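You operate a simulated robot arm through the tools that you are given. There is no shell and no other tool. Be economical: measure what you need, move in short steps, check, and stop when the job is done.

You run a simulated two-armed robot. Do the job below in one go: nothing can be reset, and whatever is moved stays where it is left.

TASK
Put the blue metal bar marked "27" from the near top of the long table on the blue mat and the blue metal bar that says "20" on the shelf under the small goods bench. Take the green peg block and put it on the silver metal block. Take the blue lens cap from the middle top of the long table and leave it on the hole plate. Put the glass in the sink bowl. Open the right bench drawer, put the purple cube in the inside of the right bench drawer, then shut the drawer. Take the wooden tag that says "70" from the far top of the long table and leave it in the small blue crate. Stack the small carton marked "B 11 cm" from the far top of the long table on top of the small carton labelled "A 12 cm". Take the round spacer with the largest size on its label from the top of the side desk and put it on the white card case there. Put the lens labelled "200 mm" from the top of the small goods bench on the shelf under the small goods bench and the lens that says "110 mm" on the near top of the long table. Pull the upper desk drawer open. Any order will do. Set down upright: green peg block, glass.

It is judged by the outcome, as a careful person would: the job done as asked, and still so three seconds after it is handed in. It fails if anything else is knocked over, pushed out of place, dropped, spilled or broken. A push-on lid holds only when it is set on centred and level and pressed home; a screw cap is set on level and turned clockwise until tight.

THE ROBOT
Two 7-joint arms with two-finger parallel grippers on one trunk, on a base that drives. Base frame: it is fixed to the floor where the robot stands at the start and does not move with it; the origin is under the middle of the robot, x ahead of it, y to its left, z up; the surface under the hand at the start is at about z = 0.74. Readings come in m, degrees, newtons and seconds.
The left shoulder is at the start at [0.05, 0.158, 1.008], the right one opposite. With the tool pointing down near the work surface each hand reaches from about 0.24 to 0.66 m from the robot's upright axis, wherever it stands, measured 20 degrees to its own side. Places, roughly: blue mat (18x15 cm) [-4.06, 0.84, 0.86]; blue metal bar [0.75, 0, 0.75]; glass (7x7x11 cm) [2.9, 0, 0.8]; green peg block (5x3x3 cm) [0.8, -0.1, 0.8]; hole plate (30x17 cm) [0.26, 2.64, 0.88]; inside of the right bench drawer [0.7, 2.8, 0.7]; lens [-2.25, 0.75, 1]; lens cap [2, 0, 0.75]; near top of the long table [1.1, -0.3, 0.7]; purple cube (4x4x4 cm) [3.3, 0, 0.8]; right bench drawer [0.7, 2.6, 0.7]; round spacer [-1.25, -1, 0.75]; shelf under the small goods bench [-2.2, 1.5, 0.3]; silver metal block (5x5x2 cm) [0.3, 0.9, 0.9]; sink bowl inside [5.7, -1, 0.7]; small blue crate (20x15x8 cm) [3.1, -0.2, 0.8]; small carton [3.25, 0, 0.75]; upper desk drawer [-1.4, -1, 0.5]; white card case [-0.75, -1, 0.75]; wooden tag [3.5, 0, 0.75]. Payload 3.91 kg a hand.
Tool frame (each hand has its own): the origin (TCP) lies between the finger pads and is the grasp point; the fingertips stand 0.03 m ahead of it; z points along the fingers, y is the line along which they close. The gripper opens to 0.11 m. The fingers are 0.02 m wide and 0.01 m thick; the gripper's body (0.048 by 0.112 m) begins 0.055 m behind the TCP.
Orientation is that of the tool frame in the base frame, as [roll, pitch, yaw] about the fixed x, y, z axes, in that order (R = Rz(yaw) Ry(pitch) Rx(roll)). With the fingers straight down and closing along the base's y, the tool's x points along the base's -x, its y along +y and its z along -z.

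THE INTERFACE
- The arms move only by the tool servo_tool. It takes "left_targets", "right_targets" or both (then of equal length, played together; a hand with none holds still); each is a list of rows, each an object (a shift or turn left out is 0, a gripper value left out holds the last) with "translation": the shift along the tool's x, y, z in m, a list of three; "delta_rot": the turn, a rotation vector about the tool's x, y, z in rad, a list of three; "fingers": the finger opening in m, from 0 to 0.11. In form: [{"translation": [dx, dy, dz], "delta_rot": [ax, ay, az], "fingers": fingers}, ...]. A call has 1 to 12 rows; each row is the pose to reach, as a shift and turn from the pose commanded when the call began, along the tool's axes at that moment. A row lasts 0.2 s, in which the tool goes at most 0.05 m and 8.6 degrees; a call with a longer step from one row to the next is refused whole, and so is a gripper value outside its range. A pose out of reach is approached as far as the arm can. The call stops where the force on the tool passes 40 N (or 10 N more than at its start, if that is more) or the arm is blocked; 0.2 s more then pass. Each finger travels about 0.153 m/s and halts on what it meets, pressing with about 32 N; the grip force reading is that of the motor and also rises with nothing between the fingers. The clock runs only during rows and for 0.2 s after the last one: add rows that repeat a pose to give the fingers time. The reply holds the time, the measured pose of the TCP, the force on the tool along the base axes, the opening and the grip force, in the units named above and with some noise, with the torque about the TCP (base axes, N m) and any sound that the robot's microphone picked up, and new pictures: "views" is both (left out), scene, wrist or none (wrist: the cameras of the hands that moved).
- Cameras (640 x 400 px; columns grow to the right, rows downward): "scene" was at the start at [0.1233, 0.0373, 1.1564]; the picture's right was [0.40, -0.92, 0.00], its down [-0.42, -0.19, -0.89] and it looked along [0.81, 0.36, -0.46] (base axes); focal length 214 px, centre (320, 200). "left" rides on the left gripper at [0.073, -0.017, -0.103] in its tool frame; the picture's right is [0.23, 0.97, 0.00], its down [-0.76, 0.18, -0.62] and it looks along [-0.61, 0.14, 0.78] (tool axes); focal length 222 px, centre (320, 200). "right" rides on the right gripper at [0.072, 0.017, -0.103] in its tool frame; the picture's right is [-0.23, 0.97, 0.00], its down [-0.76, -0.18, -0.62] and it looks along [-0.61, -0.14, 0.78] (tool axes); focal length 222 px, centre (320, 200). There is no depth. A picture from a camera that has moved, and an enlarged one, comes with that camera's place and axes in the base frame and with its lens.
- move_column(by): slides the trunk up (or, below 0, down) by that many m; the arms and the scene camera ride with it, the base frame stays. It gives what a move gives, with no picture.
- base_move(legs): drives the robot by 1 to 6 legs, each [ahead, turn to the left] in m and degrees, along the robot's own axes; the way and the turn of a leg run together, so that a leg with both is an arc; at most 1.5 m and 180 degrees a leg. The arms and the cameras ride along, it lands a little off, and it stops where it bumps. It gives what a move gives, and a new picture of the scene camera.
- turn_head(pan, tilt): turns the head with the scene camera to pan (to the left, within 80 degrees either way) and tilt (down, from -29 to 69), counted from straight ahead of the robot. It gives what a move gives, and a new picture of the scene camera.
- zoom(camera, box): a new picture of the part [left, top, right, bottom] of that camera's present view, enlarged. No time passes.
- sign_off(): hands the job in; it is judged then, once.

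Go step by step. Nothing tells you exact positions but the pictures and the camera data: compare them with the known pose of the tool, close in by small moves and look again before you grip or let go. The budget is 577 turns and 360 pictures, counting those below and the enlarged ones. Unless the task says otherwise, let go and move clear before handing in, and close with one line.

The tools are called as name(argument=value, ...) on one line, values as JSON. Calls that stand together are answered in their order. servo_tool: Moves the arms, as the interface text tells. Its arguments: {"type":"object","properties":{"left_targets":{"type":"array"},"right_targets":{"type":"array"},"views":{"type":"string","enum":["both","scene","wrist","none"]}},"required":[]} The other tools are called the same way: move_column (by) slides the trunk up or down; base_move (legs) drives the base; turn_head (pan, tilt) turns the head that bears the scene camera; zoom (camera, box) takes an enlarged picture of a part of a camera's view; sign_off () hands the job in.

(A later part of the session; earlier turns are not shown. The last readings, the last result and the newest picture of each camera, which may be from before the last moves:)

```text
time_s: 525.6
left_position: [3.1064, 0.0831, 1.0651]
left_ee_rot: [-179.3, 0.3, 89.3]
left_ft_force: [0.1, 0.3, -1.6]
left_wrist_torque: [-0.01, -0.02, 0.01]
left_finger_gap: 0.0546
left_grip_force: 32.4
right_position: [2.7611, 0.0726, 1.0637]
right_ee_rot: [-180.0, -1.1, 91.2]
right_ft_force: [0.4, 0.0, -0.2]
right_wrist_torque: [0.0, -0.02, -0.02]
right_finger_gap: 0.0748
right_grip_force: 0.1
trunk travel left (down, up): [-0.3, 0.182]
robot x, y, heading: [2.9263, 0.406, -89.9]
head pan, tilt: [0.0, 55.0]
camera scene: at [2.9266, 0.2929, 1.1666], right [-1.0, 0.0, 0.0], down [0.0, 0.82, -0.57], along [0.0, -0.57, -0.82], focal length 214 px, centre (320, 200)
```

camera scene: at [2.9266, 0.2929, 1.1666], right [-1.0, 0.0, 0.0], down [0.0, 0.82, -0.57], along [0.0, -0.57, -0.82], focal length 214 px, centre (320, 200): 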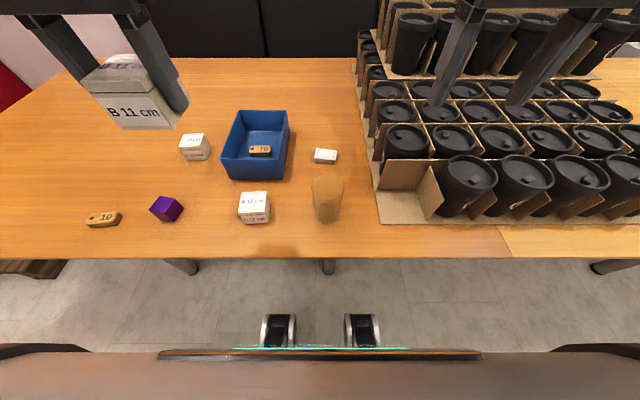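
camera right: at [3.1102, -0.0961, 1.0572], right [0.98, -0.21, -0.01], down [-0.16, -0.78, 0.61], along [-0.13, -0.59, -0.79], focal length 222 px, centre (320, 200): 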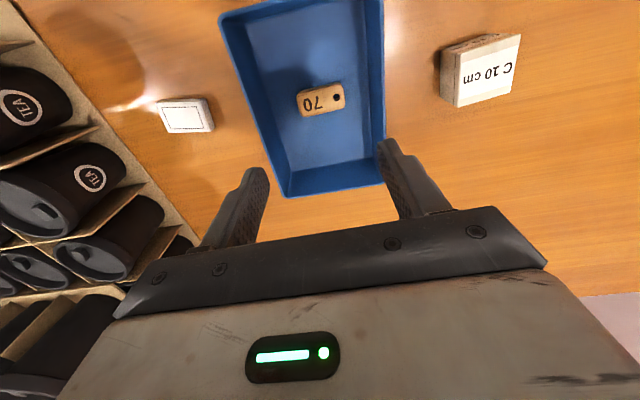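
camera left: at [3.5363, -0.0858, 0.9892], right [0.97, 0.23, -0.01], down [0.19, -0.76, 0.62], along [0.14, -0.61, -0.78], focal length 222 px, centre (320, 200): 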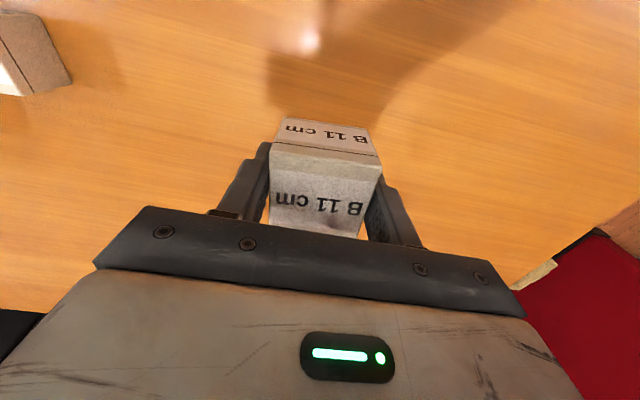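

servo_tool(left_targets=[{"translation": [-0.02, -0.018, 0.02]}, {"translation": [-0.04, -0.034, 0.05]}, {"translation": [-0.049, -0.038, 0.09]}, {"translation": [-0.049, -0.038, 0.13]}, {"translation": [-0.049, -0.038, 0.165]}])

zoom(camera="scene", box=[200, 140, 320, 240])

```text
time_s: 526.8
left_position: [3.0656, 0.0311, 0.8996]
left_ee_rot: [-179.5, 0.3, 89.1]
left_ft_force: [-0.4, -0.8, -0.8]
left_wrist_torque: [0.04, 0.02, 0.0]
left_finger_gap: 0.0544
left_grip_force: 32.2
right_position: [2.7607, 0.072, 1.0653]
right_ee_rot: [-179.9, -1.2, 91.1]
right_ft_force: [0.4, -0.2, 1.4]
right_wrist_torque: [0.02, 0.02, 0.01]
right_finger_gap: 0.0747
right_grip_force: 0.1
trunk travel left (down, up): [-0.3, 0.182]
robot x, y, heading: [2.9262, 0.4011, -90.3]
head pan, tilt: [0.0, 55.0]
camera scene: at [2.9267, 0.2928, 1.1666], right [-1.0, 0.0, 0.0], down [0.0, 0.82, -0.57], along [0.0, -0.57, -0.82], focal length 214 px, centre (320, 200)
camera left: at [3.051, 0.1056, 1.0032], right [0.98, 0.21, -0.01], down [0.17, -0.76, 0.62], along [0.12, -0.61, -0.78], focal length 222 px, centre (320, 200)
```

scene: 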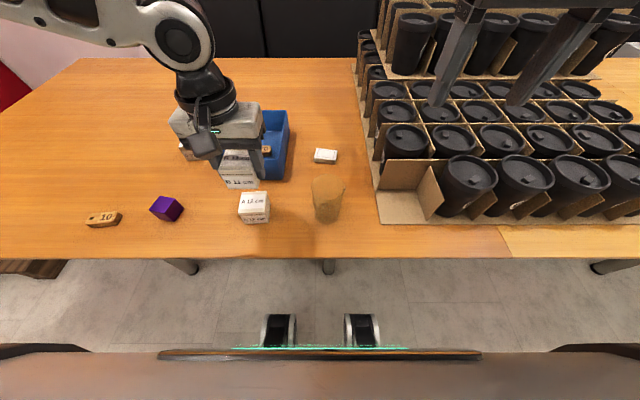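
left: 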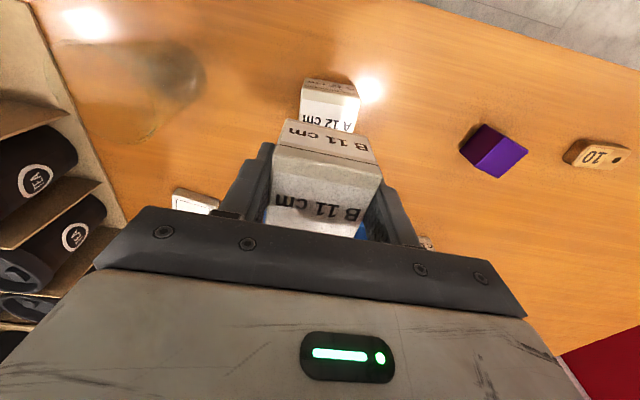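

```text
4.00 times, centred on (260, 190) of scene
camera zoom: at [2.9267, 0.2928, 1.1666], right [-1.0, 0.0, 0.0], down [0.0, 0.82, -0.57], along [0.0, -0.57, -0.82], focal length 858 px, centre (560, 240)
```

zoom: 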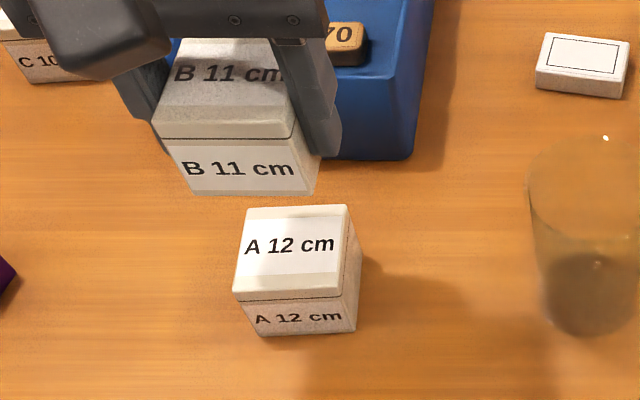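

B must come 12 mm toward me to align with A. Adjust and lower near contact.

servo_tool(left_targets=[{"translation": [0.012, 0.003, 0.0]}, {"translation": [0.012, 0.003, 0.035]}, {"translation": [0.012, 0.003, 0.06]}], views="none")

zoom(camera="scene", box=[200, 140, 320, 240])

zoom(camera="left", box=[240, 50, 400, 250])

```text
time_s: 527.6
left_position: [3.0675, 0.0427, 0.8396]
left_ee_rot: [-179.4, 0.2, 89.3]
left_ft_force: [-0.5, -0.5, -0.3]
left_wrist_torque: [0.01, 0.02, 0.02]
left_finger_gap: 0.0544
left_grip_force: 31.9
right_position: [2.7609, 0.0725, 1.0651]
right_ee_rot: [-179.9, -1.1, 91.2]
right_ft_force: [-0.3, 0.2, -0.6]
right_wrist_torque: [-0.01, 0.03, -0.01]
right_finger_gap: 0.0749
right_grip_force: 0.0
trunk travel left (down, up): [-0.3, 0.182]
robot x, y, heading: [2.9284, 0.4063, -90.2]
head pan, tilt: [0.0, 55.0]
```

```text
4.00 times, centred on (260, 190) of scene
camera zoom: at [2.9267, 0.2928, 1.1666], right [-1.0, 0.0, 0.0], down [0.0, 0.82, -0.57], along [0.0, -0.57, -0.82], focal length 858 px, centre (560, 240)
```

zoom: 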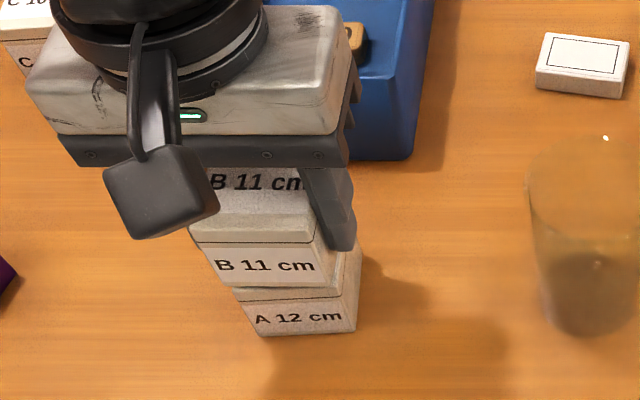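

```text
2.00 times, centred on (320, 150) of left
camera zoom: at [3.0541, 0.1166, 0.9438], right [0.98, 0.21, -0.01], down [0.17, -0.76, 0.63], along [0.12, -0.61, -0.78], focal length 444 px, centre (320, 300)
```

zoom: 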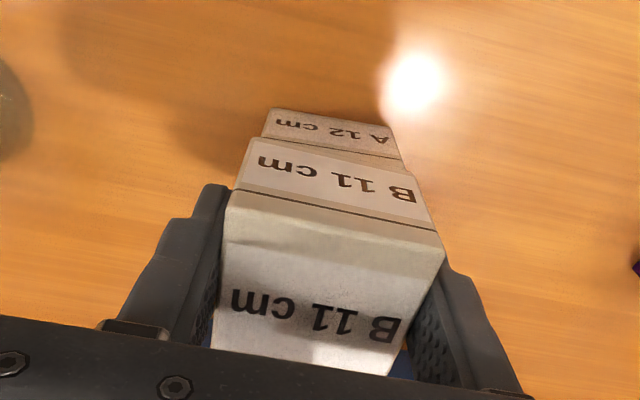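

Shift 7 mm toward -x, then lower to contact.

servo_tool(left_targets=[{"translation": [0.0, -0.007, 0.0]}, {"translation": [0.0, -0.007, 0.008]}, {"translation": [0.0, -0.007, 0.012]}, {"translation": [0.0, -0.007, 0.016]}, {"translation": [0.0, -0.007, 0.019]}], views="none")

zoom(camera="scene", box=[200, 140, 320, 240])

```text
time_s: 528.8
left_position: [3.0611, 0.0434, 0.825]
left_ee_rot: [-179.4, 0.7, 89.2]
left_ft_force: [2.0, 0.0, 30.7]
left_wrist_torque: [-0.14, -0.64, -0.03]
left_finger_gap: 0.0545
left_grip_force: 31.7
right_position: [2.7599, 0.0733, 1.0661]
right_ee_rot: [-179.9, -0.9, 91.1]
right_ft_force: [0.6, -0.3, -0.4]
right_wrist_torque: [-0.01, -0.01, 0.0]
right_finger_gap: 0.0749
right_grip_force: 0.0
trunk travel left (down, up): [-0.3, 0.182]
robot x, y, heading: [2.9249, 0.4069, -90.1]
head pan, tilt: [0.0, 55.0]
```

```text
4.00 times, centred on (260, 190) of scene
camera zoom: at [2.926, 0.2947, 1.1672], right [-1.0, 0.0, 0.0], down [0.0, 0.82, -0.58], along [0.0, -0.58, -0.82], focal length 858 px, centre (560, 240)
```

zoom: 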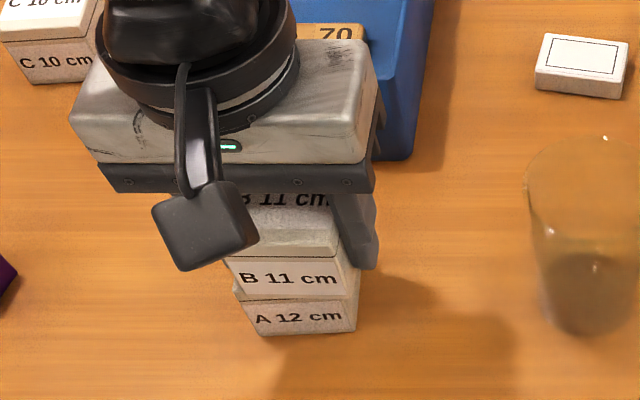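

In contact and aligned. Ease, release, and rise.

servo_tool(left_targets=[{"translation": [0, 0, -0.004]}, {"translation": [0, 0, -0.004], "fingers": 0.062}, {"translation": [0, 0, -0.004], "fingers": 0.075}, {"translation": [0, 0, -0.004], "fingers": 0.085}, {"translation": [0, 0, -0.04]}, {"translation": [0, 0, -0.08]}, {"translation": [0, 0, -0.12]}, {"translation": [0.03, 0, -0.15]}], views="wrist")

zoom(camera="scene", box=[200, 140, 320, 240])

```text
time_s: 530.6
left_position: [3.0616, 0.0762, 0.9723]
left_ee_rot: [-179.5, 0.3, 89.2]
left_ft_force: [-0.1, 0.2, 0.2]
left_wrist_torque: [0.01, 0.0, -0.01]
left_finger_gap: 0.085
left_grip_force: 0.0
right_position: [2.7605, 0.074, 1.0646]
right_ee_rot: [-179.9, -1.0, 91.0]
right_ft_force: [-0.8, -0.9, -0.6]
right_wrist_torque: [0.0, 0.01, -0.02]
right_finger_gap: 0.075
right_grip_force: 0.1
trunk travel left (down, up): [-0.3, 0.182]
robot x, y, heading: [2.9256, 0.4073, -90.0]
head pan, tilt: [0.0, 55.0]
camera left: at [3.048, 0.1496, 1.0746], right [0.98, 0.21, -0.01], down [0.17, -0.76, 0.63], along [0.13, -0.61, -0.78], focal length 222 px, centre (320, 200)
```

left: 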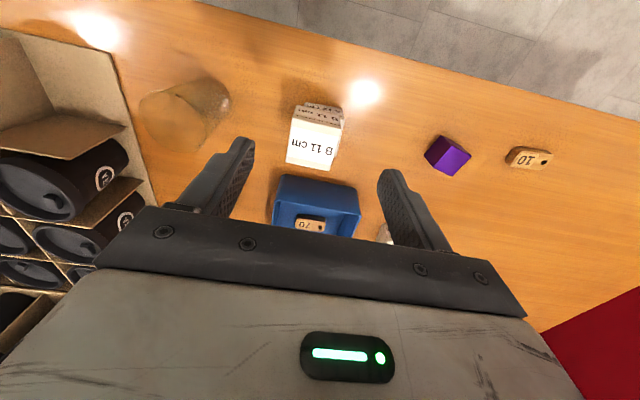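

```text
4.00 times, centred on (260, 190) of scene
camera zoom: at [2.9266, 0.2934, 1.1666], right [-1.0, 0.0, 0.0], down [0.0, 0.82, -0.57], along [0.0, -0.57, -0.82], focal length 858 px, centre (560, 240)
```

zoom: 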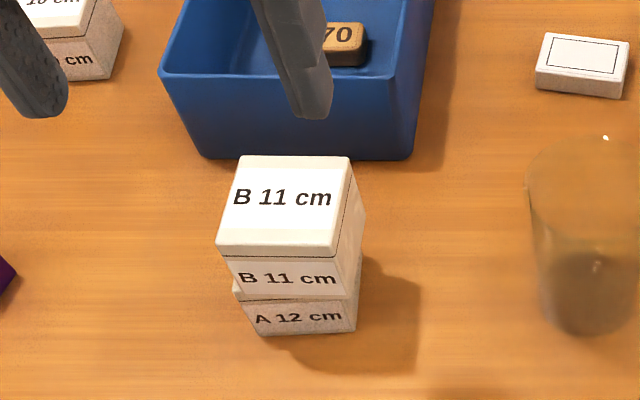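

B sits squarely on A. Next the glass: shift to x≈3.08 so it is on the right arm's side.

base_move(legs=[[0, 90], [0.155, 0], [0, -90]])

servo_tool(right_targets=[{"translation": [-0.01, 0, 0.03], "fingers": 0.1}, {"translation": [-0.02, 0, 0.06], "fingers": 0.1}, {"translation": [-0.028, 0, 0.09]}])

```text
time_s: 539.6
left_position: [3.2188, 0.0744, 0.971]
left_ee_rot: [-179.5, 0.3, 89.5]
left_ft_force: [1.0, 0.4, -0.9]
left_wrist_torque: [0.02, -0.01, 0.0]
left_finger_gap: 0.085
left_grip_force: 0.0
right_position: [2.9167, 0.0711, 1.065]
right_ee_rot: [180.0, -1.0, 91.4]
right_ft_force: [0.4, 0.0, -0.4]
right_wrist_torque: [0.01, 0.01, 0.04]
right_finger_gap: 0.0751
right_grip_force: 0.1
trunk travel left (down, up): [-0.3, 0.182]
robot x, y, heading: [3.0828, 0.4035, -89.9]
head pan, tilt: [0.0, 55.0]
camera scene: at [3.0821, 0.2916, 1.1666], right [-1.0, 0.0, 0.0], down [0.0, 0.82, -0.57], along [0.0, -0.57, -0.82], focal length 214 px, centre (320, 200)
```

scene: 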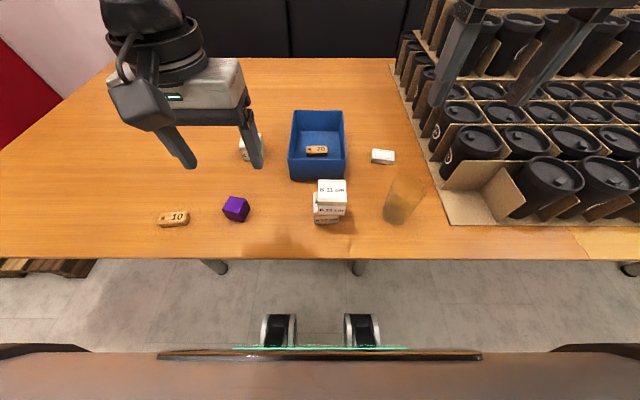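

```text
time_s: 540.4
left_position: [3.2186, 0.0747, 0.9707]
left_ee_rot: [-179.3, 0.3, 89.4]
left_ft_force: [0.6, 0.1, -0.1]
left_wrist_torque: [0.02, 0.0, 0.01]
left_finger_gap: 0.0851
left_grip_force: 0.1
right_position: [2.9185, 0.0441, 0.9741]
right_ee_rot: [-179.8, -1.0, 91.5]
right_ft_force: [0.2, 0.1, -0.1]
right_wrist_torque: [-0.03, -0.02, 0.02]
right_finger_gap: 0.0999
right_grip_force: 0.0
trunk travel left (down, up): [-0.3, 0.182]
robot x, y, heading: [3.0797, 0.4031, -89.9]
head pan, tilt: [0.0, 55.0]
camera scene: at [3.0821, 0.2915, 1.1666], right [-1.0, 0.0, 0.0], down [0.0, 0.82, -0.57], along [0.0, -0.57, -0.82], focal length 214 px, centre (320, 200)
camera right: at [2.9344, 0.1143, 1.0797], right [0.98, -0.2, -0.01], down [-0.16, -0.78, 0.61], along [-0.13, -0.6, -0.79], focal length 222 px, centre (320, 200)
```

scene: 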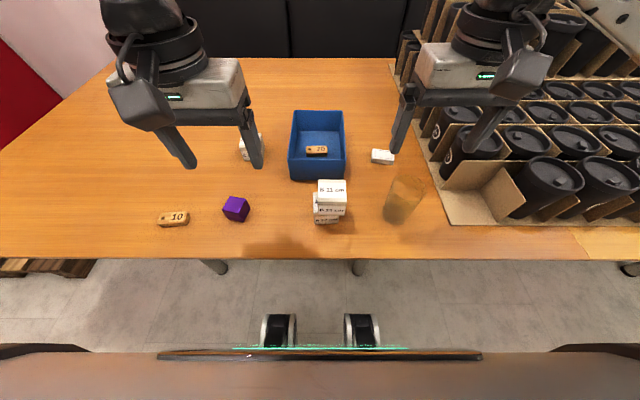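
right: 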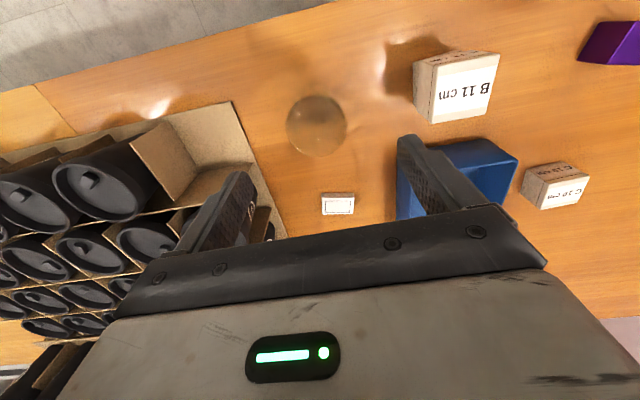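

Glass rim centred near (2.910,0.038). Lower around it, stopping above the rim level for a look.

servo_tool(right_targets=[{"translation": [-0.006, -0.0085, 0.02]}, {"translation": [-0.006, -0.0085, 0.06]}, {"translation": [-0.006, -0.0085, 0.09]}])

zoom(camera="scene", box=[340, 120, 460, 240])

```text
time_s: 541.2
left_position: [3.2188, 0.0745, 0.9701]
left_ee_rot: [-179.4, 0.3, 89.5]
left_ft_force: [0.7, 0.2, -0.1]
left_wrist_torque: [-0.01, 0.0, 0.01]
left_finger_gap: 0.085
left_grip_force: 0.2
right_position: [2.9067, 0.0394, 0.8835]
right_ee_rot: [-179.9, -1.0, 91.5]
right_ft_force: [0.8, -0.1, 0.8]
right_wrist_torque: [0.0, -0.02, 0.02]
right_finger_gap: 0.1
right_grip_force: 0.0
trunk travel left (down, up): [-0.3, 0.182]
robot x, y, heading: [3.0842, 0.4033, -89.8]
head pan, tilt: [0.0, 55.0]
camera scene: at [3.0821, 0.2916, 1.1667], right [-1.0, 0.0, 0.0], down [0.0, 0.82, -0.57], along [0.0, -0.57, -0.82], focal length 214 px, centre (320, 200)
camera right: at [2.9248, 0.1105, 0.9898], right [0.98, -0.2, -0.01], down [-0.16, -0.78, 0.61], along [-0.13, -0.6, -0.79], focal length 222 px, centre (320, 200)
```

scene: 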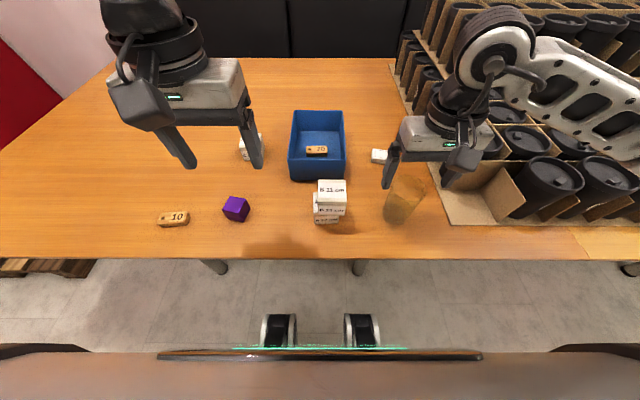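
right: 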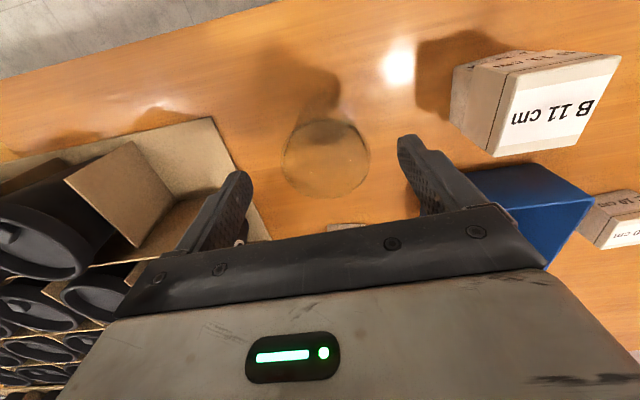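

```text
3.33 times, centred on (400, 180) of scene
camera zoom: at [3.0821, 0.2916, 1.1667], right [-1.0, 0.0, 0.0], down [0.0, 0.82, -0.57], along [0.0, -0.57, -0.82], focal length 715 px, centre (53, 267)
```

zoom: 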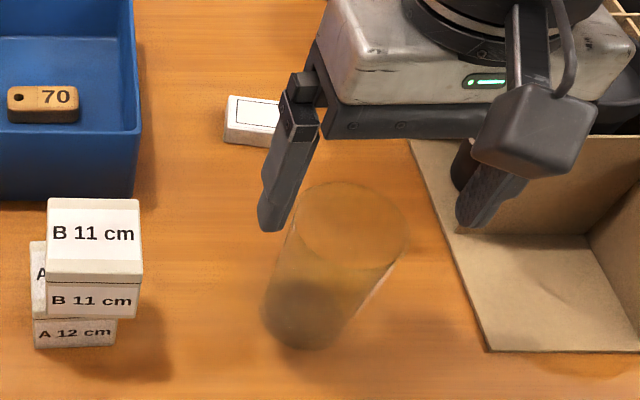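

Rim centre (2.913,0.040). Shift 6 mm and lower around the glass.

servo_tool(right_targets=[{"translation": [0.001, 0.006, 0.0]}, {"translation": [0.001, 0.006, 0.03]}, {"translation": [0.001, 0.006, 0.055]}, {"translation": [0.001, 0.006, 0.067]}], views="wrist")

zoom(camera="scene", box=[340, 120, 460, 240])

```text
time_s: 542.2
left_position: [3.2186, 0.0755, 0.9704]
left_ee_rot: [-179.4, 0.4, 89.6]
left_ft_force: [-0.2, -0.6, -0.5]
left_wrist_torque: [-0.03, -0.01, -0.01]
left_finger_gap: 0.0849
left_grip_force: 0.2
right_position: [2.9148, 0.0414, 0.8162]
right_ee_rot: [-179.9, -1.0, 91.4]
right_ft_force: [0.6, 0.1, 0.2]
right_wrist_torque: [-0.01, 0.04, -0.03]
right_finger_gap: 0.0997
right_grip_force: 0.0
trunk travel left (down, up): [-0.3, 0.182]
robot x, y, heading: [3.0836, 0.4035, -89.5]
head pan, tilt: [0.0, 55.0]
camera right: at [2.9309, 0.1126, 0.9228], right [0.98, -0.2, -0.01], down [-0.16, -0.78, 0.61], along [-0.13, -0.6, -0.79], focal length 222 px, centre (320, 200)
```

right: 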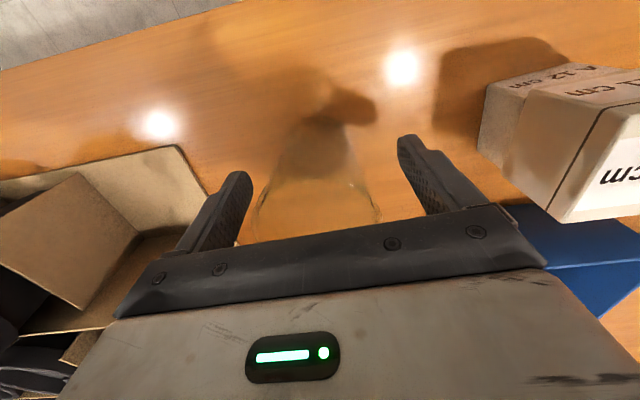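

```text
3.33 times, centred on (400, 180) of scene
camera zoom: at [3.0821, 0.2916, 1.1666], right [-1.0, 0.0, 0.0], down [0.0, 0.82, -0.57], along [0.0, -0.57, -0.82], focal length 715 px, centre (53, 267)
```

zoom: 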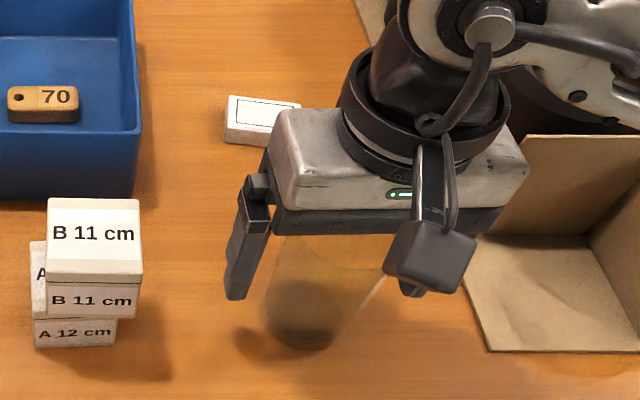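

The glass is between the fingers with clearance to the palm. Close.

servo_tool(right_targets=[{"fingers": 0.07}, {"fingers": 0.05}, {"fingers": 0.0}, {"fingers": 0.0}, {"fingers": 0.0}], views="none")

servo_tool(right_targets=[{"translation": [0, 0, -0.03]}, {"translation": [0, 0, -0.07]}, {"translation": [0.03, 0, -0.11]}, {"translation": [0.06, 0, -0.15]}, {"translation": [0.07, 0, -0.19]}])

```text
time_s: 543.4
left_position: [3.2183, 0.0739, 0.9705]
left_ee_rot: [-179.4, 0.3, 89.5]
left_ft_force: [-0.9, 0.3, -0.1]
left_wrist_torque: [-0.01, 0.01, 0.01]
left_finger_gap: 0.0849
left_grip_force: 0.1
right_position: [2.9152, 0.0429, 0.8174]
right_ee_rot: [-179.9, -1.1, 91.4]
right_ft_force: [-0.5, 0.4, 0.2]
right_wrist_torque: [-0.02, 0.0, -0.01]
right_finger_gap: 0.0668
right_grip_force: 31.7
trunk travel left (down, up): [-0.3, 0.182]
robot x, y, heading: [3.079, 0.4033, -89.7]
head pan, tilt: [0.0, 55.0]
```

```text
time_s: 544.6
left_position: [3.2189, 0.0752, 0.9695]
left_ee_rot: [-179.5, 0.3, 89.4]
left_ft_force: [0.6, 0.6, -0.4]
left_wrist_torque: [-0.01, 0.01, -0.02]
left_finger_gap: 0.0853
left_grip_force: 0.0
right_position: [2.9135, 0.1081, 1.0094]
right_ee_rot: [-179.9, -1.1, 91.4]
right_ft_force: [-1.1, -0.4, -1.7]
right_wrist_torque: [0.03, 0.0, 0.0]
right_finger_gap: 0.0668
right_grip_force: 32.0
trunk travel left (down, up): [-0.3, 0.182]
robot x, y, heading: [3.0816, 0.4029, -89.6]
head pan, tilt: [0.0, 55.0]
camera scene: at [3.0822, 0.2917, 1.1666], right [-1.0, 0.0, 0.0], down [0.0, 0.82, -0.57], along [0.0, -0.57, -0.82], focal length 214 px, centre (320, 200)
camera right: at [2.9303, 0.1792, 1.1151], right [0.98, -0.2, -0.01], down [-0.16, -0.78, 0.61], along [-0.13, -0.6, -0.79], focal length 222 px, centre (320, 200)
```

scene: 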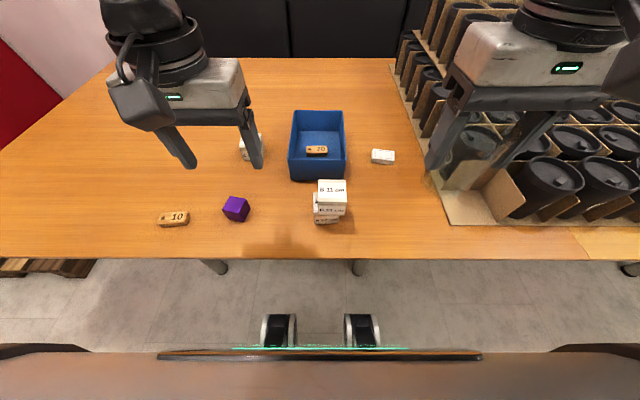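
right: 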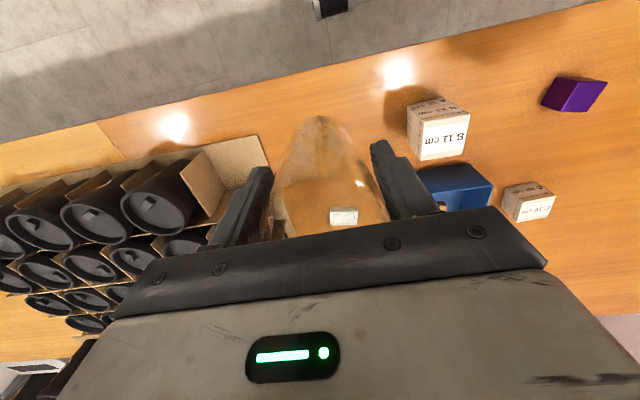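

The glass is held. While here, take the purple cube with the left hand too.

servo_tool(left_targets=[{"translation": [-0.01, 0.02, 0.03]}, {"translation": [-0.02, 0.04, 0.06]}, {"translation": [-0.028, 0.042, 0.1]}], views="wrist")

```text
time_s: 545.4
left_position: [3.2606, 0.0457, 0.8699]
left_ee_rot: [-179.5, 0.2, 89.5]
left_ft_force: [0.1, 0.6, 0.1]
left_wrist_torque: [0.01, -0.02, 0.01]
left_finger_gap: 0.0848
left_grip_force: 0.1
right_position: [2.9137, 0.108, 1.0082]
right_ee_rot: [-179.9, -1.0, 91.3]
right_ft_force: [-0.3, -0.1, -1.6]
right_wrist_torque: [0.05, 0.04, -0.01]
right_finger_gap: 0.0668
right_grip_force: 31.5
trunk travel left (down, up): [-0.3, 0.182]
robot x, y, heading: [3.0816, 0.4012, -89.8]
head pan, tilt: [0.0, 55.0]
camera left: at [3.2457, 0.1198, 0.9733], right [0.98, 0.22, -0.01], down [0.18, -0.76, 0.63], along [0.13, -0.61, -0.78], focal length 222 px, centre (320, 200)
```

left: 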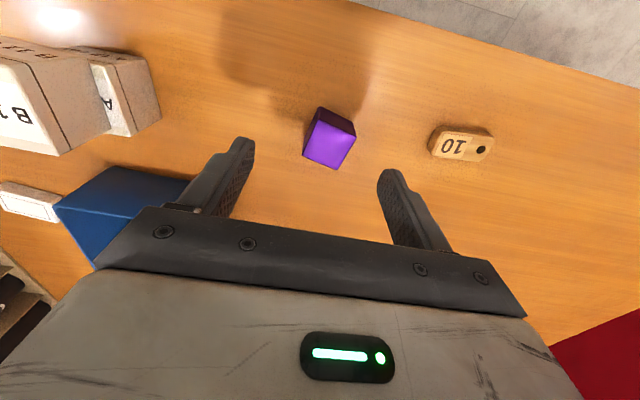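

servo_tool(left_targets=[{"translation": [-0.012, 0.0094, 0.03], "delta_rot": [0, 0, 0.12]}, {"translation": [-0.012, 0.0094, 0.065], "delta_rot": [0, 0, 0.12]}, {"translation": [-0.012, 0.0094, 0.088], "delta_rot": [0, 0, 0.12]}, {"translation": [-0.012, 0.0094, 0.088], "delta_rot": [0, 0, 0.12], "fingers": 0.0}, {"translation": [-0.012, 0.0094, 0.088], "delta_rot": [0, 0, 0.12]}, {"translation": [-0.012, 0.0094, 0.088], "delta_rot": [0, 0, 0.12]}, {"translation": [-0.012, 0.0094, 0.05], "delta_rot": [0, 0, 0.12]}, {"translation": [-0.012, 0.0094, 0.01], "delta_rot": [0, 0, 0.12]}], views="wrist")

```text
time_s: 547.2
left_position: [3.2683, 0.0327, 0.8593]
left_ee_rot: [-179.5, 0.3, 82.7]
left_ft_force: [0.1, 0.1, -1.7]
left_wrist_torque: [0.0, 0.0, 0.0]
left_finger_gap: 0.0398
left_grip_force: 32.1
right_position: [2.9137, 0.1086, 1.008]
right_ee_rot: [-179.9, -1.1, 91.4]
right_ft_force: [-0.1, 1.0, -1.4]
right_wrist_torque: [0.03, 0.01, -0.01]
right_finger_gap: 0.0667
right_grip_force: 32.0
trunk travel left (down, up): [-0.3, 0.182]
robot x, y, heading: [3.0817, 0.3996, -89.8]
head pan, tilt: [0.0, 55.0]
camera left: at [3.2626, 0.1081, 0.9636], right [0.99, 0.1, -0.01], down [0.09, -0.78, 0.63], along [0.06, -0.62, -0.78], focal length 222 px, centre (320, 200)
```

left: 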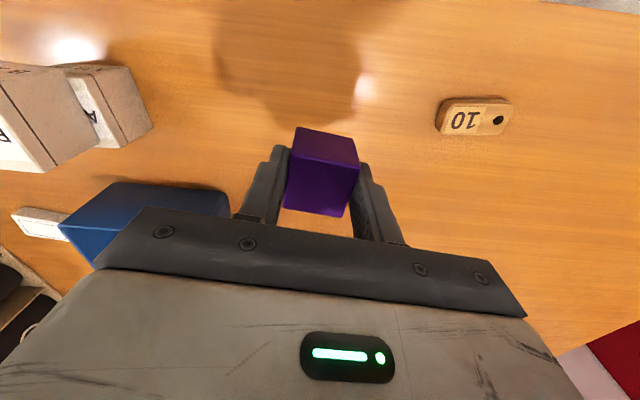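

Cube held as well. Raise it and drive east toward the kitchen sink.

servo_tool(left_targets=[{"translation": [0.0, 0, -0.04]}, {"translation": [0.03, 0, -0.08]}, {"translation": [0.05, 0, -0.12]}, {"translation": [0.06, 0, -0.16]}], views="none")

base_move(legs=[[0, 90], [1.3, 0]])

turn_head(pan=-35, tilt=20)

```text
time_s: 548.2
left_position: [3.2779, 0.0941, 1.0204]
left_ee_rot: [-179.3, 0.3, 82.6]
left_ft_force: [0.0, -0.6, -1.9]
left_wrist_torque: [0.05, -0.02, 0.0]
left_finger_gap: 0.0396
left_grip_force: 32.1
right_position: [2.9134, 0.108, 1.009]
right_ee_rot: [-179.9, -1.1, 91.4]
right_ft_force: [-0.5, 0.1, -2.4]
right_wrist_torque: [0.03, -0.02, 0.0]
right_finger_gap: 0.0664
right_grip_force: 31.3
trunk travel left (down, up): [-0.3, 0.182]
robot x, y, heading: [3.0789, 0.4043, -89.8]
head pan, tilt: [0.0, 55.0]
```

```text
time_s: 558.5
left_position: [4.6892, 0.6002, 1.0204]
left_ee_rot: [-179.4, 0.3, 172.4]
left_ft_force: [0.1, 0.6, -1.5]
left_wrist_torque: [0.01, 0.01, -0.01]
left_finger_gap: 0.0394
left_grip_force: 32.3
right_position: [4.6725, 0.2369, 1.0094]
right_ee_rot: [-179.9, -1.1, -179.0]
right_ft_force: [0.1, 0.7, -2.6]
right_wrist_torque: [0.0, 0.03, 0.0]
right_finger_gap: 0.0665
right_grip_force: 31.7
trunk travel left (down, up): [-0.3, 0.182]
robot x, y, heading: [4.3792, 0.4049, -0.2]
head pan, tilt: [0.0, 55.0]
camera scene: at [4.4894, 0.4067, 1.1666], right [0.0, -1.0, 0.0], down [-0.82, 0.0, -0.57], along [0.57, 0.0, -0.82], focal length 214 px, centre (320, 200)
```

scene: 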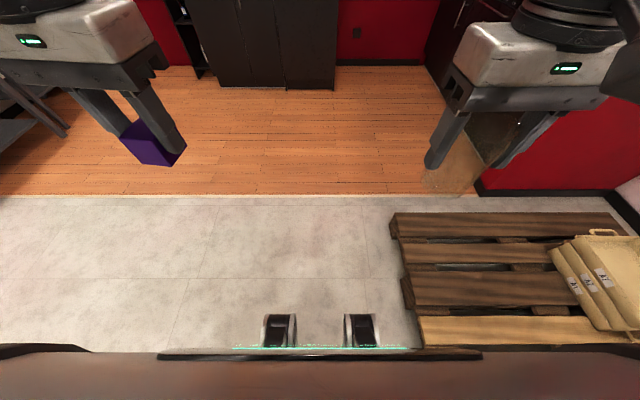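

```text
time_s: 559.5
left_position: [4.6896, 0.5991, 1.0206]
left_ee_rot: [-179.4, 0.3, 172.2]
left_ft_force: [-0.5, -0.1, -2.0]
left_wrist_torque: [0.01, 0.0, 0.01]
left_finger_gap: 0.0399
left_grip_force: 32.0
right_position: [4.6711, 0.2363, 1.0091]
right_ee_rot: [-179.9, -1.1, -179.0]
right_ft_force: [-0.8, 1.4, -1.4]
right_wrist_torque: [0.02, 0.02, -0.03]
right_finger_gap: 0.0666
right_grip_force: 32.0
trunk travel left (down, up): [-0.3, 0.182]
robot x, y, heading: [4.3772, 0.4044, 0.1]
head pan, tilt: [-35.0, 20.0]
camera scene: at [4.4935, 0.3533, 1.2186], right [-0.57, -0.82, 0.0], down [-0.28, 0.2, -0.94], along [0.77, -0.54, -0.34], focal length 214 px, centre (320, 200)
```

scene: 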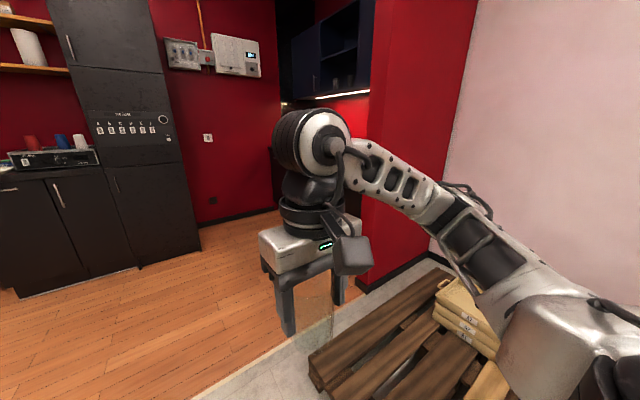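

The sink is in a niche behind the red partition. Drive to x≈5.7 and face -y.

base_move(legs=[[1.3, 0], [0, -90]])

turn_head(pan=0, tilt=25)

```text
time_s: 569.9
left_position: [5.8752, 0.0981, 1.0203]
left_ee_rot: [-179.4, 0.4, 82.2]
left_ft_force: [-0.3, -0.3, -0.6]
left_wrist_torque: [-0.01, -0.05, -0.01]
left_finger_gap: 0.0396
left_grip_force: 32.1
right_position: [5.5104, 0.1161, 1.0089]
right_ee_rot: [-180.0, -1.1, 91.0]
right_ft_force: [-0.4, -0.2, -1.5]
right_wrist_torque: [-0.02, 0.02, 0.03]
right_finger_gap: 0.0664
right_grip_force: 32.7
trunk travel left (down, up): [-0.3, 0.182]
robot x, y, heading: [5.6813, 0.411, -90.0]
head pan, tilt: [-35.0, 20.0]
camera scene: at [5.6273, 0.2937, 1.2187], right [-0.82, 0.58, 0.0], down [0.2, 0.28, -0.94], along [-0.54, -0.77, -0.34], focal length 214 px, centre (320, 200)
```

scene: 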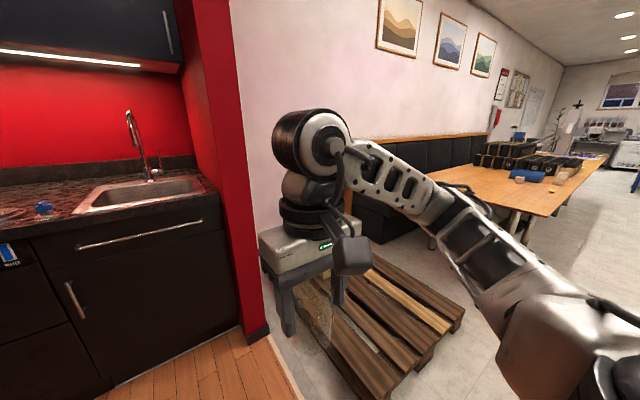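

```text
time_s: 570.9
left_position: [5.8753, 0.0988, 1.0201]
left_ee_rot: [-179.5, 0.2, 82.2]
left_ft_force: [0.7, -0.8, -1.8]
left_wrist_torque: [0.0, 0.0, -0.02]
left_finger_gap: 0.0397
left_grip_force: 32.2
right_position: [5.5108, 0.1157, 1.0091]
right_ee_rot: [-179.9, -1.1, 91.0]
right_ft_force: [0.1, 0.2, -2.0]
right_wrist_torque: [-0.01, 0.0, -0.02]
right_finger_gap: 0.0659
right_grip_force: 32.0
trunk travel left (down, up): [-0.3, 0.182]
robot x, y, heading: [5.6774, 0.4092, -90.1]
head pan, tilt: [0.0, 25.0]
camera scene: at [5.6807, 0.2777, 1.2106], right [-1.0, 0.0, 0.0], down [0.0, 0.42, -0.91], along [0.0, -0.91, -0.42], focal length 214 px, centre (320, 200)
```

scene: 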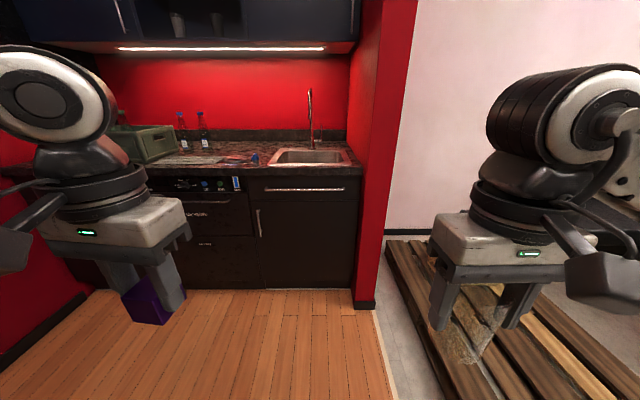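

The sink bowl is at roughly x 5.75, y -0.85…-1.2, counter z≈0.88. Raise the trunk a bit and drive up to it with the sink on the right arm's side.

move_column(by=0.12)

base_move(legs=[[0, 16], [0.72, 0], [0, -16]])

turn_head(pan=-15, tilt=45)

```text
time_s: 572.4
left_position: [5.875, 0.0987, 1.1398]
left_ee_rot: [-179.5, 0.3, 82.2]
left_ft_force: [0.5, -0.6, -1.4]
left_wrist_torque: [0.0, 0.01, -0.02]
left_finger_gap: 0.04
left_grip_force: 32.6
right_position: [5.5115, 0.1156, 1.1277]
right_ee_rot: [-179.9, -1.1, 91.1]
right_ft_force: [0.4, -0.6, -2.3]
right_wrist_torque: [0.03, 0.04, 0.03]
right_finger_gap: 0.0661
right_grip_force: 31.5
trunk travel left (down, up): [-0.42, 0.062]
robot x, y, heading: [5.6826, 0.4117, -90.2]
head pan, tilt: [0.0, 25.0]
```

```text
time_s: 578.2
left_position: [6.0738, -0.5928, 1.1405]
left_ee_rot: [-179.5, 0.4, 82.5]
left_ft_force: [0.5, 0.8, -1.3]
left_wrist_torque: [-0.03, 0.01, -0.03]
left_finger_gap: 0.0398
left_grip_force: 31.7
right_position: [5.7102, -0.5766, 1.1284]
right_ee_rot: [-180.0, -1.0, 91.3]
right_ft_force: [0.0, -0.1, -2.2]
right_wrist_torque: [0.0, 0.01, 0.02]
right_finger_gap: 0.0664
right_grip_force: 31.9
trunk travel left (down, up): [-0.42, 0.062]
robot x, y, heading: [5.8786, -0.2834, -89.8]
head pan, tilt: [0.0, 25.0]
camera scene: at [5.8786, -0.4141, 1.3306], right [-1.0, 0.0, 0.0], down [0.0, 0.42, -0.91], along [0.0, -0.91, -0.42], focal length 214 px, centre (320, 200)
```

scene: 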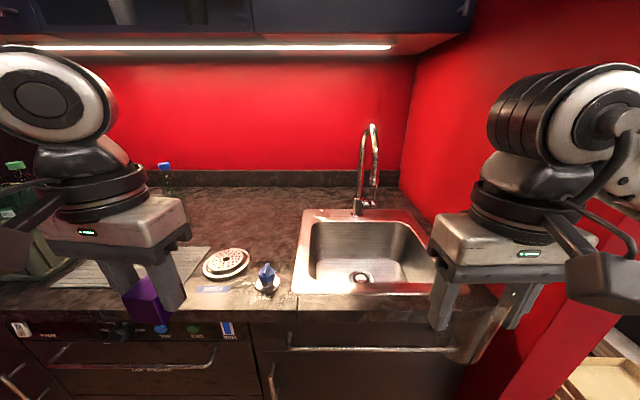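

```text
time_s: 579.0
left_position: [6.0752, -0.5924, 1.1407]
left_ee_rot: [-179.4, 0.4, 82.5]
left_ft_force: [0.1, 0.1, -1.7]
left_wrist_torque: [0.02, -0.02, 0.01]
left_finger_gap: 0.0397
left_grip_force: 31.9
right_position: [5.7106, -0.5767, 1.1293]
right_ee_rot: [-179.9, -1.1, 91.2]
right_ft_force: [-0.8, -0.4, -1.3]
right_wrist_torque: [0.02, 0.02, -0.02]
right_finger_gap: 0.0664
right_grip_force: 31.8
trunk travel left (down, up): [-0.42, 0.062]
robot x, y, heading: [5.8799, -0.2828, -89.8]
head pan, tilt: [-15.0, 45.0]
camera scene: at [5.858, -0.4006, 1.3001], right [-0.97, 0.26, 0.0], down [0.18, 0.68, -0.71], along [-0.18, -0.68, -0.71], focal length 214 px, centre (320, 200)
```

scene: 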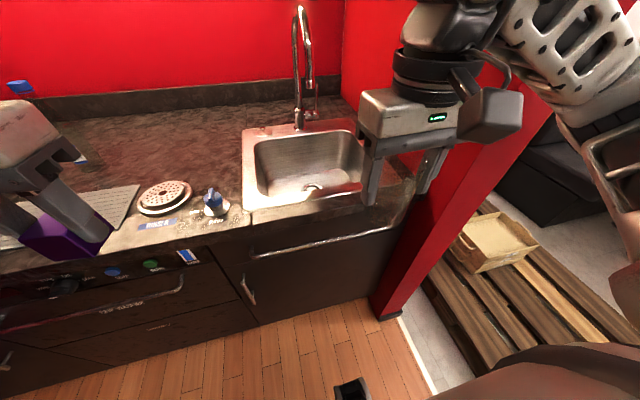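

Drain at about (5.72,-1.02), bowl bottom z≈0.73. I'll set the glass beside the drain at about (5.77,-0.95). Drive 0.1 m closer and move the right hand over the bowl.

base_move(legs=[[0.1, 0]])

servo_tool(right_targets=[{"translation": [-0.04, 0.008, 0]}, {"translation": [-0.08, 0.016, 0]}, {"translation": [-0.12, 0.024, 0]}, {"translation": [-0.16, 0.032, 0]}, {"translation": [-0.2, 0.04, 0]}, {"translation": [-0.24, 0.048, 0.0]}, {"translation": [-0.265, 0.052, 0.0]}])

```text
time_s: 580.3
left_position: [6.0791, -0.6692, 1.1447]
left_ee_rot: [-179.2, 1.2, 82.3]
left_ft_force: [-0.8, 0.3, -2.0]
left_wrist_torque: [0.01, 0.0, 0.01]
left_finger_gap: 0.0396
left_grip_force: 32.0
right_position: [5.7097, -0.6526, 1.1271]
right_ee_rot: [-179.2, -1.7, 89.8]
right_ft_force: [0.1, -0.1, -1.7]
right_wrist_torque: [0.03, 0.0, -0.03]
right_finger_gap: 0.0663
right_grip_force: 31.9
trunk travel left (down, up): [-0.42, 0.062]
robot x, y, heading: [5.8821, -0.3696, -90.9]
head pan, tilt: [-15.0, 45.0]
stopped in leg 1: the robot was blocked; the commanded pose is now the measured one
camera scene: at [5.8654, -0.4736, 1.3026], right [-0.96, 0.27, 0.0], down [0.19, 0.67, -0.72], along [-0.2, -0.69, -0.7], focal length 214 px, centre (320, 200)
```

scene: 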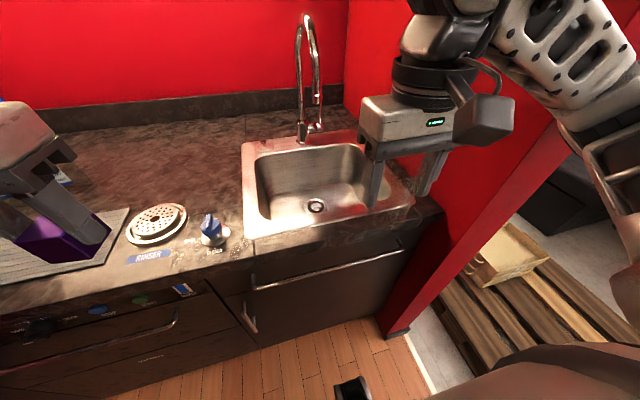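

```text
time_s: 581.9
left_position: [6.0741, -0.6828, 1.1406]
left_ee_rot: [-179.4, 0.3, 82.3]
left_ft_force: [-0.2, -0.5, -2.0]
left_wrist_torque: [0.02, 0.0, 0.03]
left_finger_gap: 0.0397
left_grip_force: 31.7
right_position: [5.7589, -0.9305, 1.1091]
right_ee_rot: [-179.5, -2.6, 90.3]
right_ft_force: [0.2, -0.4, -1.1]
right_wrist_torque: [0.05, -0.01, -0.01]
right_finger_gap: 0.066
right_grip_force: 32.0
trunk travel left (down, up): [-0.42, 0.062]
robot x, y, heading: [5.8832, -0.3721, -90.5]
head pan, tilt: [-15.0, 45.0]
camera scene: at [5.8591, -0.4905, 1.3], right [-0.96, 0.27, 0.0], down [0.19, 0.68, -0.71], along [-0.19, -0.68, -0.71], focal length 214 px, centre (320, 200)
camera right: at [5.7776, -0.8629, 1.2173], right [0.97, -0.22, -0.02], down [-0.17, -0.79, 0.59], along [-0.14, -0.57, -0.81], focal length 222 px, centre (320, 200)
```

scene: 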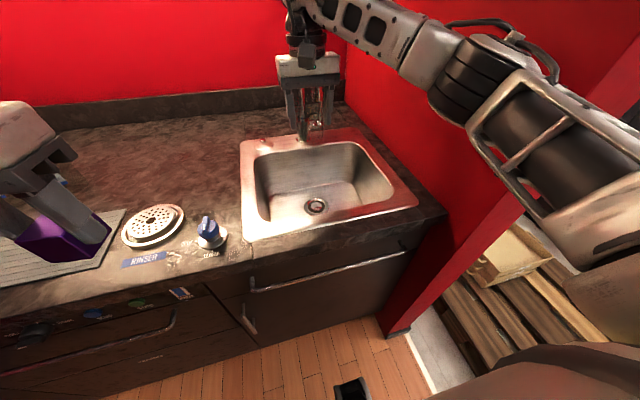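
right: 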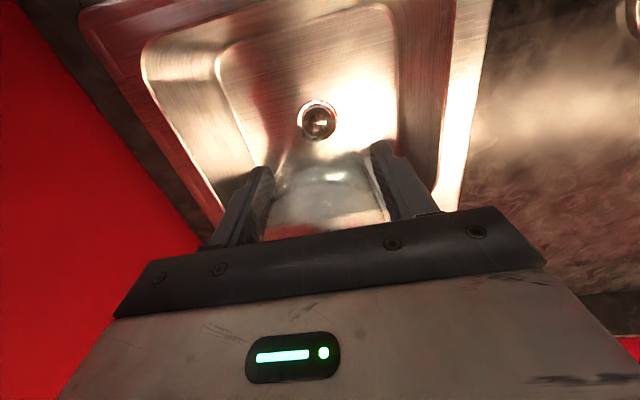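

Bowl floor z≈0.757, drain at (5.737,-0.986). Lower the trunk, level the hand, and lower the glass at (5.80,-0.94).

move_column(by=-0.12)

servo_tool(right_targets=[{"translation": [-0.005, 0.02, 0.02], "delta_rot": [0, -0.03, 0]}, {"translation": [-0.008, 0.04, 0.05], "delta_rot": [0, -0.045, 0]}, {"translation": [-0.008, 0.04, 0.09], "delta_rot": [0, -0.045, 0]}, {"translation": [-0.008, 0.04, 0.12], "delta_rot": [0, -0.045, 0]}])

```text
time_s: 583.4
left_position: [6.0736, -0.6832, 1.0204]
left_ee_rot: [-179.4, 0.3, 82.3]
left_ft_force: [-0.1, -0.2, -1.9]
left_wrist_torque: [-0.02, 0.01, 0.0]
left_finger_gap: 0.0398
left_grip_force: 32.1
right_position: [5.7587, -0.9298, 0.9901]
right_ee_rot: [-179.6, -2.5, 90.2]
right_ft_force: [0.3, -0.9, -2.7]
right_wrist_torque: [0.0, 0.02, -0.03]
right_finger_gap: 0.0664
right_grip_force: 31.8
trunk travel left (down, up): [-0.3, 0.182]
robot x, y, heading: [5.8788, -0.3675, -90.6]
head pan, tilt: [-15.0, 45.0]
```

```text
time_s: 584.4
left_position: [6.0737, -0.6842, 1.0204]
left_ee_rot: [-179.5, 0.3, 82.3]
left_ft_force: [0.7, -0.6, -1.9]
left_wrist_torque: [0.01, -0.04, 0.0]
left_finger_gap: 0.0396
left_grip_force: 32.0
right_position: [5.7976, -0.932, 0.869]
right_ee_rot: [-179.6, 0.2, 90.2]
right_ft_force: [0.4, -1.1, -1.9]
right_wrist_torque: [0.05, 0.02, 0.01]
right_finger_gap: 0.066
right_grip_force: 31.4
trunk travel left (down, up): [-0.3, 0.182]
robot x, y, heading: [5.8824, -0.3723, -90.5]
head pan, tilt: [-15.0, 45.0]
camera scene: at [5.8586, -0.4905, 1.18], right [-0.96, 0.27, 0.0], down [0.19, 0.68, -0.71], along [-0.19, -0.68, -0.71], focal length 214 px, centre (320, 200)
camera right: at [5.8158, -0.8605, 0.9731], right [0.97, -0.22, -0.01], down [-0.17, -0.76, 0.63], along [-0.14, -0.61, -0.78], focal length 222 px, centre (320, 200)
```

scene: 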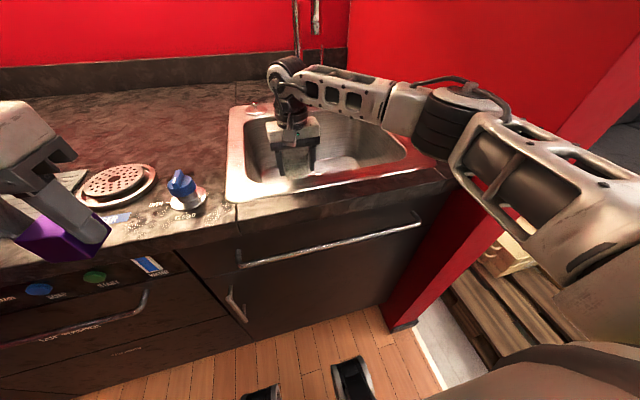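
right: 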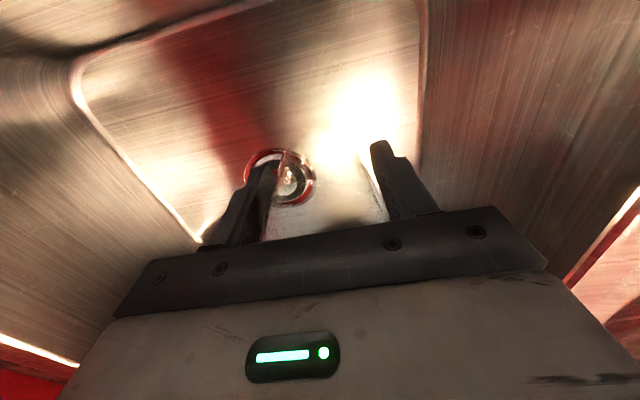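

Beside the drain, upright. Lower gently until the glass touches the bowl floor.

servo_tool(right_targets=[{"translation": [0, 0, 0.015]}, {"translation": [0, 0, 0.025]}, {"translation": [0, 0, 0.032]}, {"translation": [0, 0, 0.038]}, {"translation": [0, 0, 0.043]}], views="none")

```text
time_s: 585.6
left_position: [6.0743, -0.6834, 1.0208]
left_ee_rot: [-179.4, 0.4, 82.2]
left_ft_force: [0.4, 0.1, -0.9]
left_wrist_torque: [0.01, 0.02, 0.02]
left_finger_gap: 0.0395
left_grip_force: 32.3
right_position: [5.7969, -0.9335, 0.8258]
right_ee_rot: [-179.5, 0.0, 90.1]
right_ft_force: [-0.7, 0.2, -1.2]
right_wrist_torque: [0.04, 0.01, 0.0]
right_finger_gap: 0.0658
right_grip_force: 31.4
trunk travel left (down, up): [-0.3, 0.182]
robot x, y, heading: [5.8816, -0.3724, -90.5]
head pan, tilt: [-15.0, 45.0]
```

servo_tool(right_targets=[{"translation": [0, 0, 0.006]}, {"translation": [0, 0, 0.012]}, {"translation": [0, 0, 0.017]}, {"translation": [0, 0, 0.022]}, {"translation": [0, 0, 0.027]}, {"translation": [0, 0, 0.031]}], views="wrist")

```text
time_s: 587.0
left_position: [6.0731, -0.6819, 1.0209]
left_ee_rot: [-179.5, 0.5, 82.3]
left_ft_force: [-0.2, -0.4, -1.5]
left_wrist_torque: [0.03, 0.04, -0.02]
left_finger_gap: 0.04
left_grip_force: 32.4
right_position: [5.7973, -0.931, 0.7974]
right_ee_rot: [-179.6, 0.3, 90.3]
right_ft_force: [0.8, 6.1, 16.8]
right_wrist_torque: [-0.47, -0.01, 0.0]
right_finger_gap: 0.0619
right_grip_force: 31.9
trunk travel left (down, up): [-0.3, 0.182]
robot x, y, heading: [5.8813, -0.3723, -90.8]
head pan, tilt: [-15.0, 45.0]
camera right: at [5.8165, -0.8586, 0.9011], right [0.97, -0.22, -0.01], down [-0.17, -0.76, 0.63], along [-0.14, -0.61, -0.78], focal length 222 px, centre (320, 200)
```

right: 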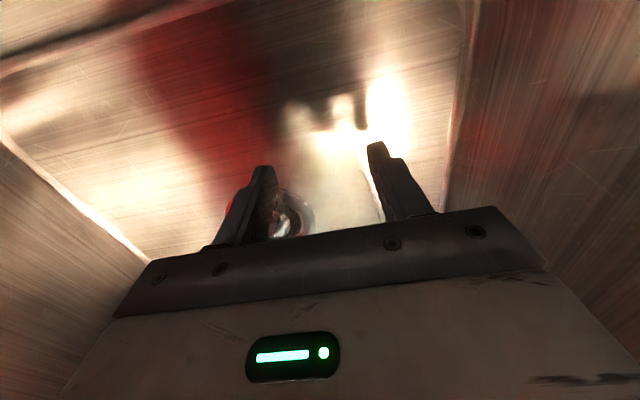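

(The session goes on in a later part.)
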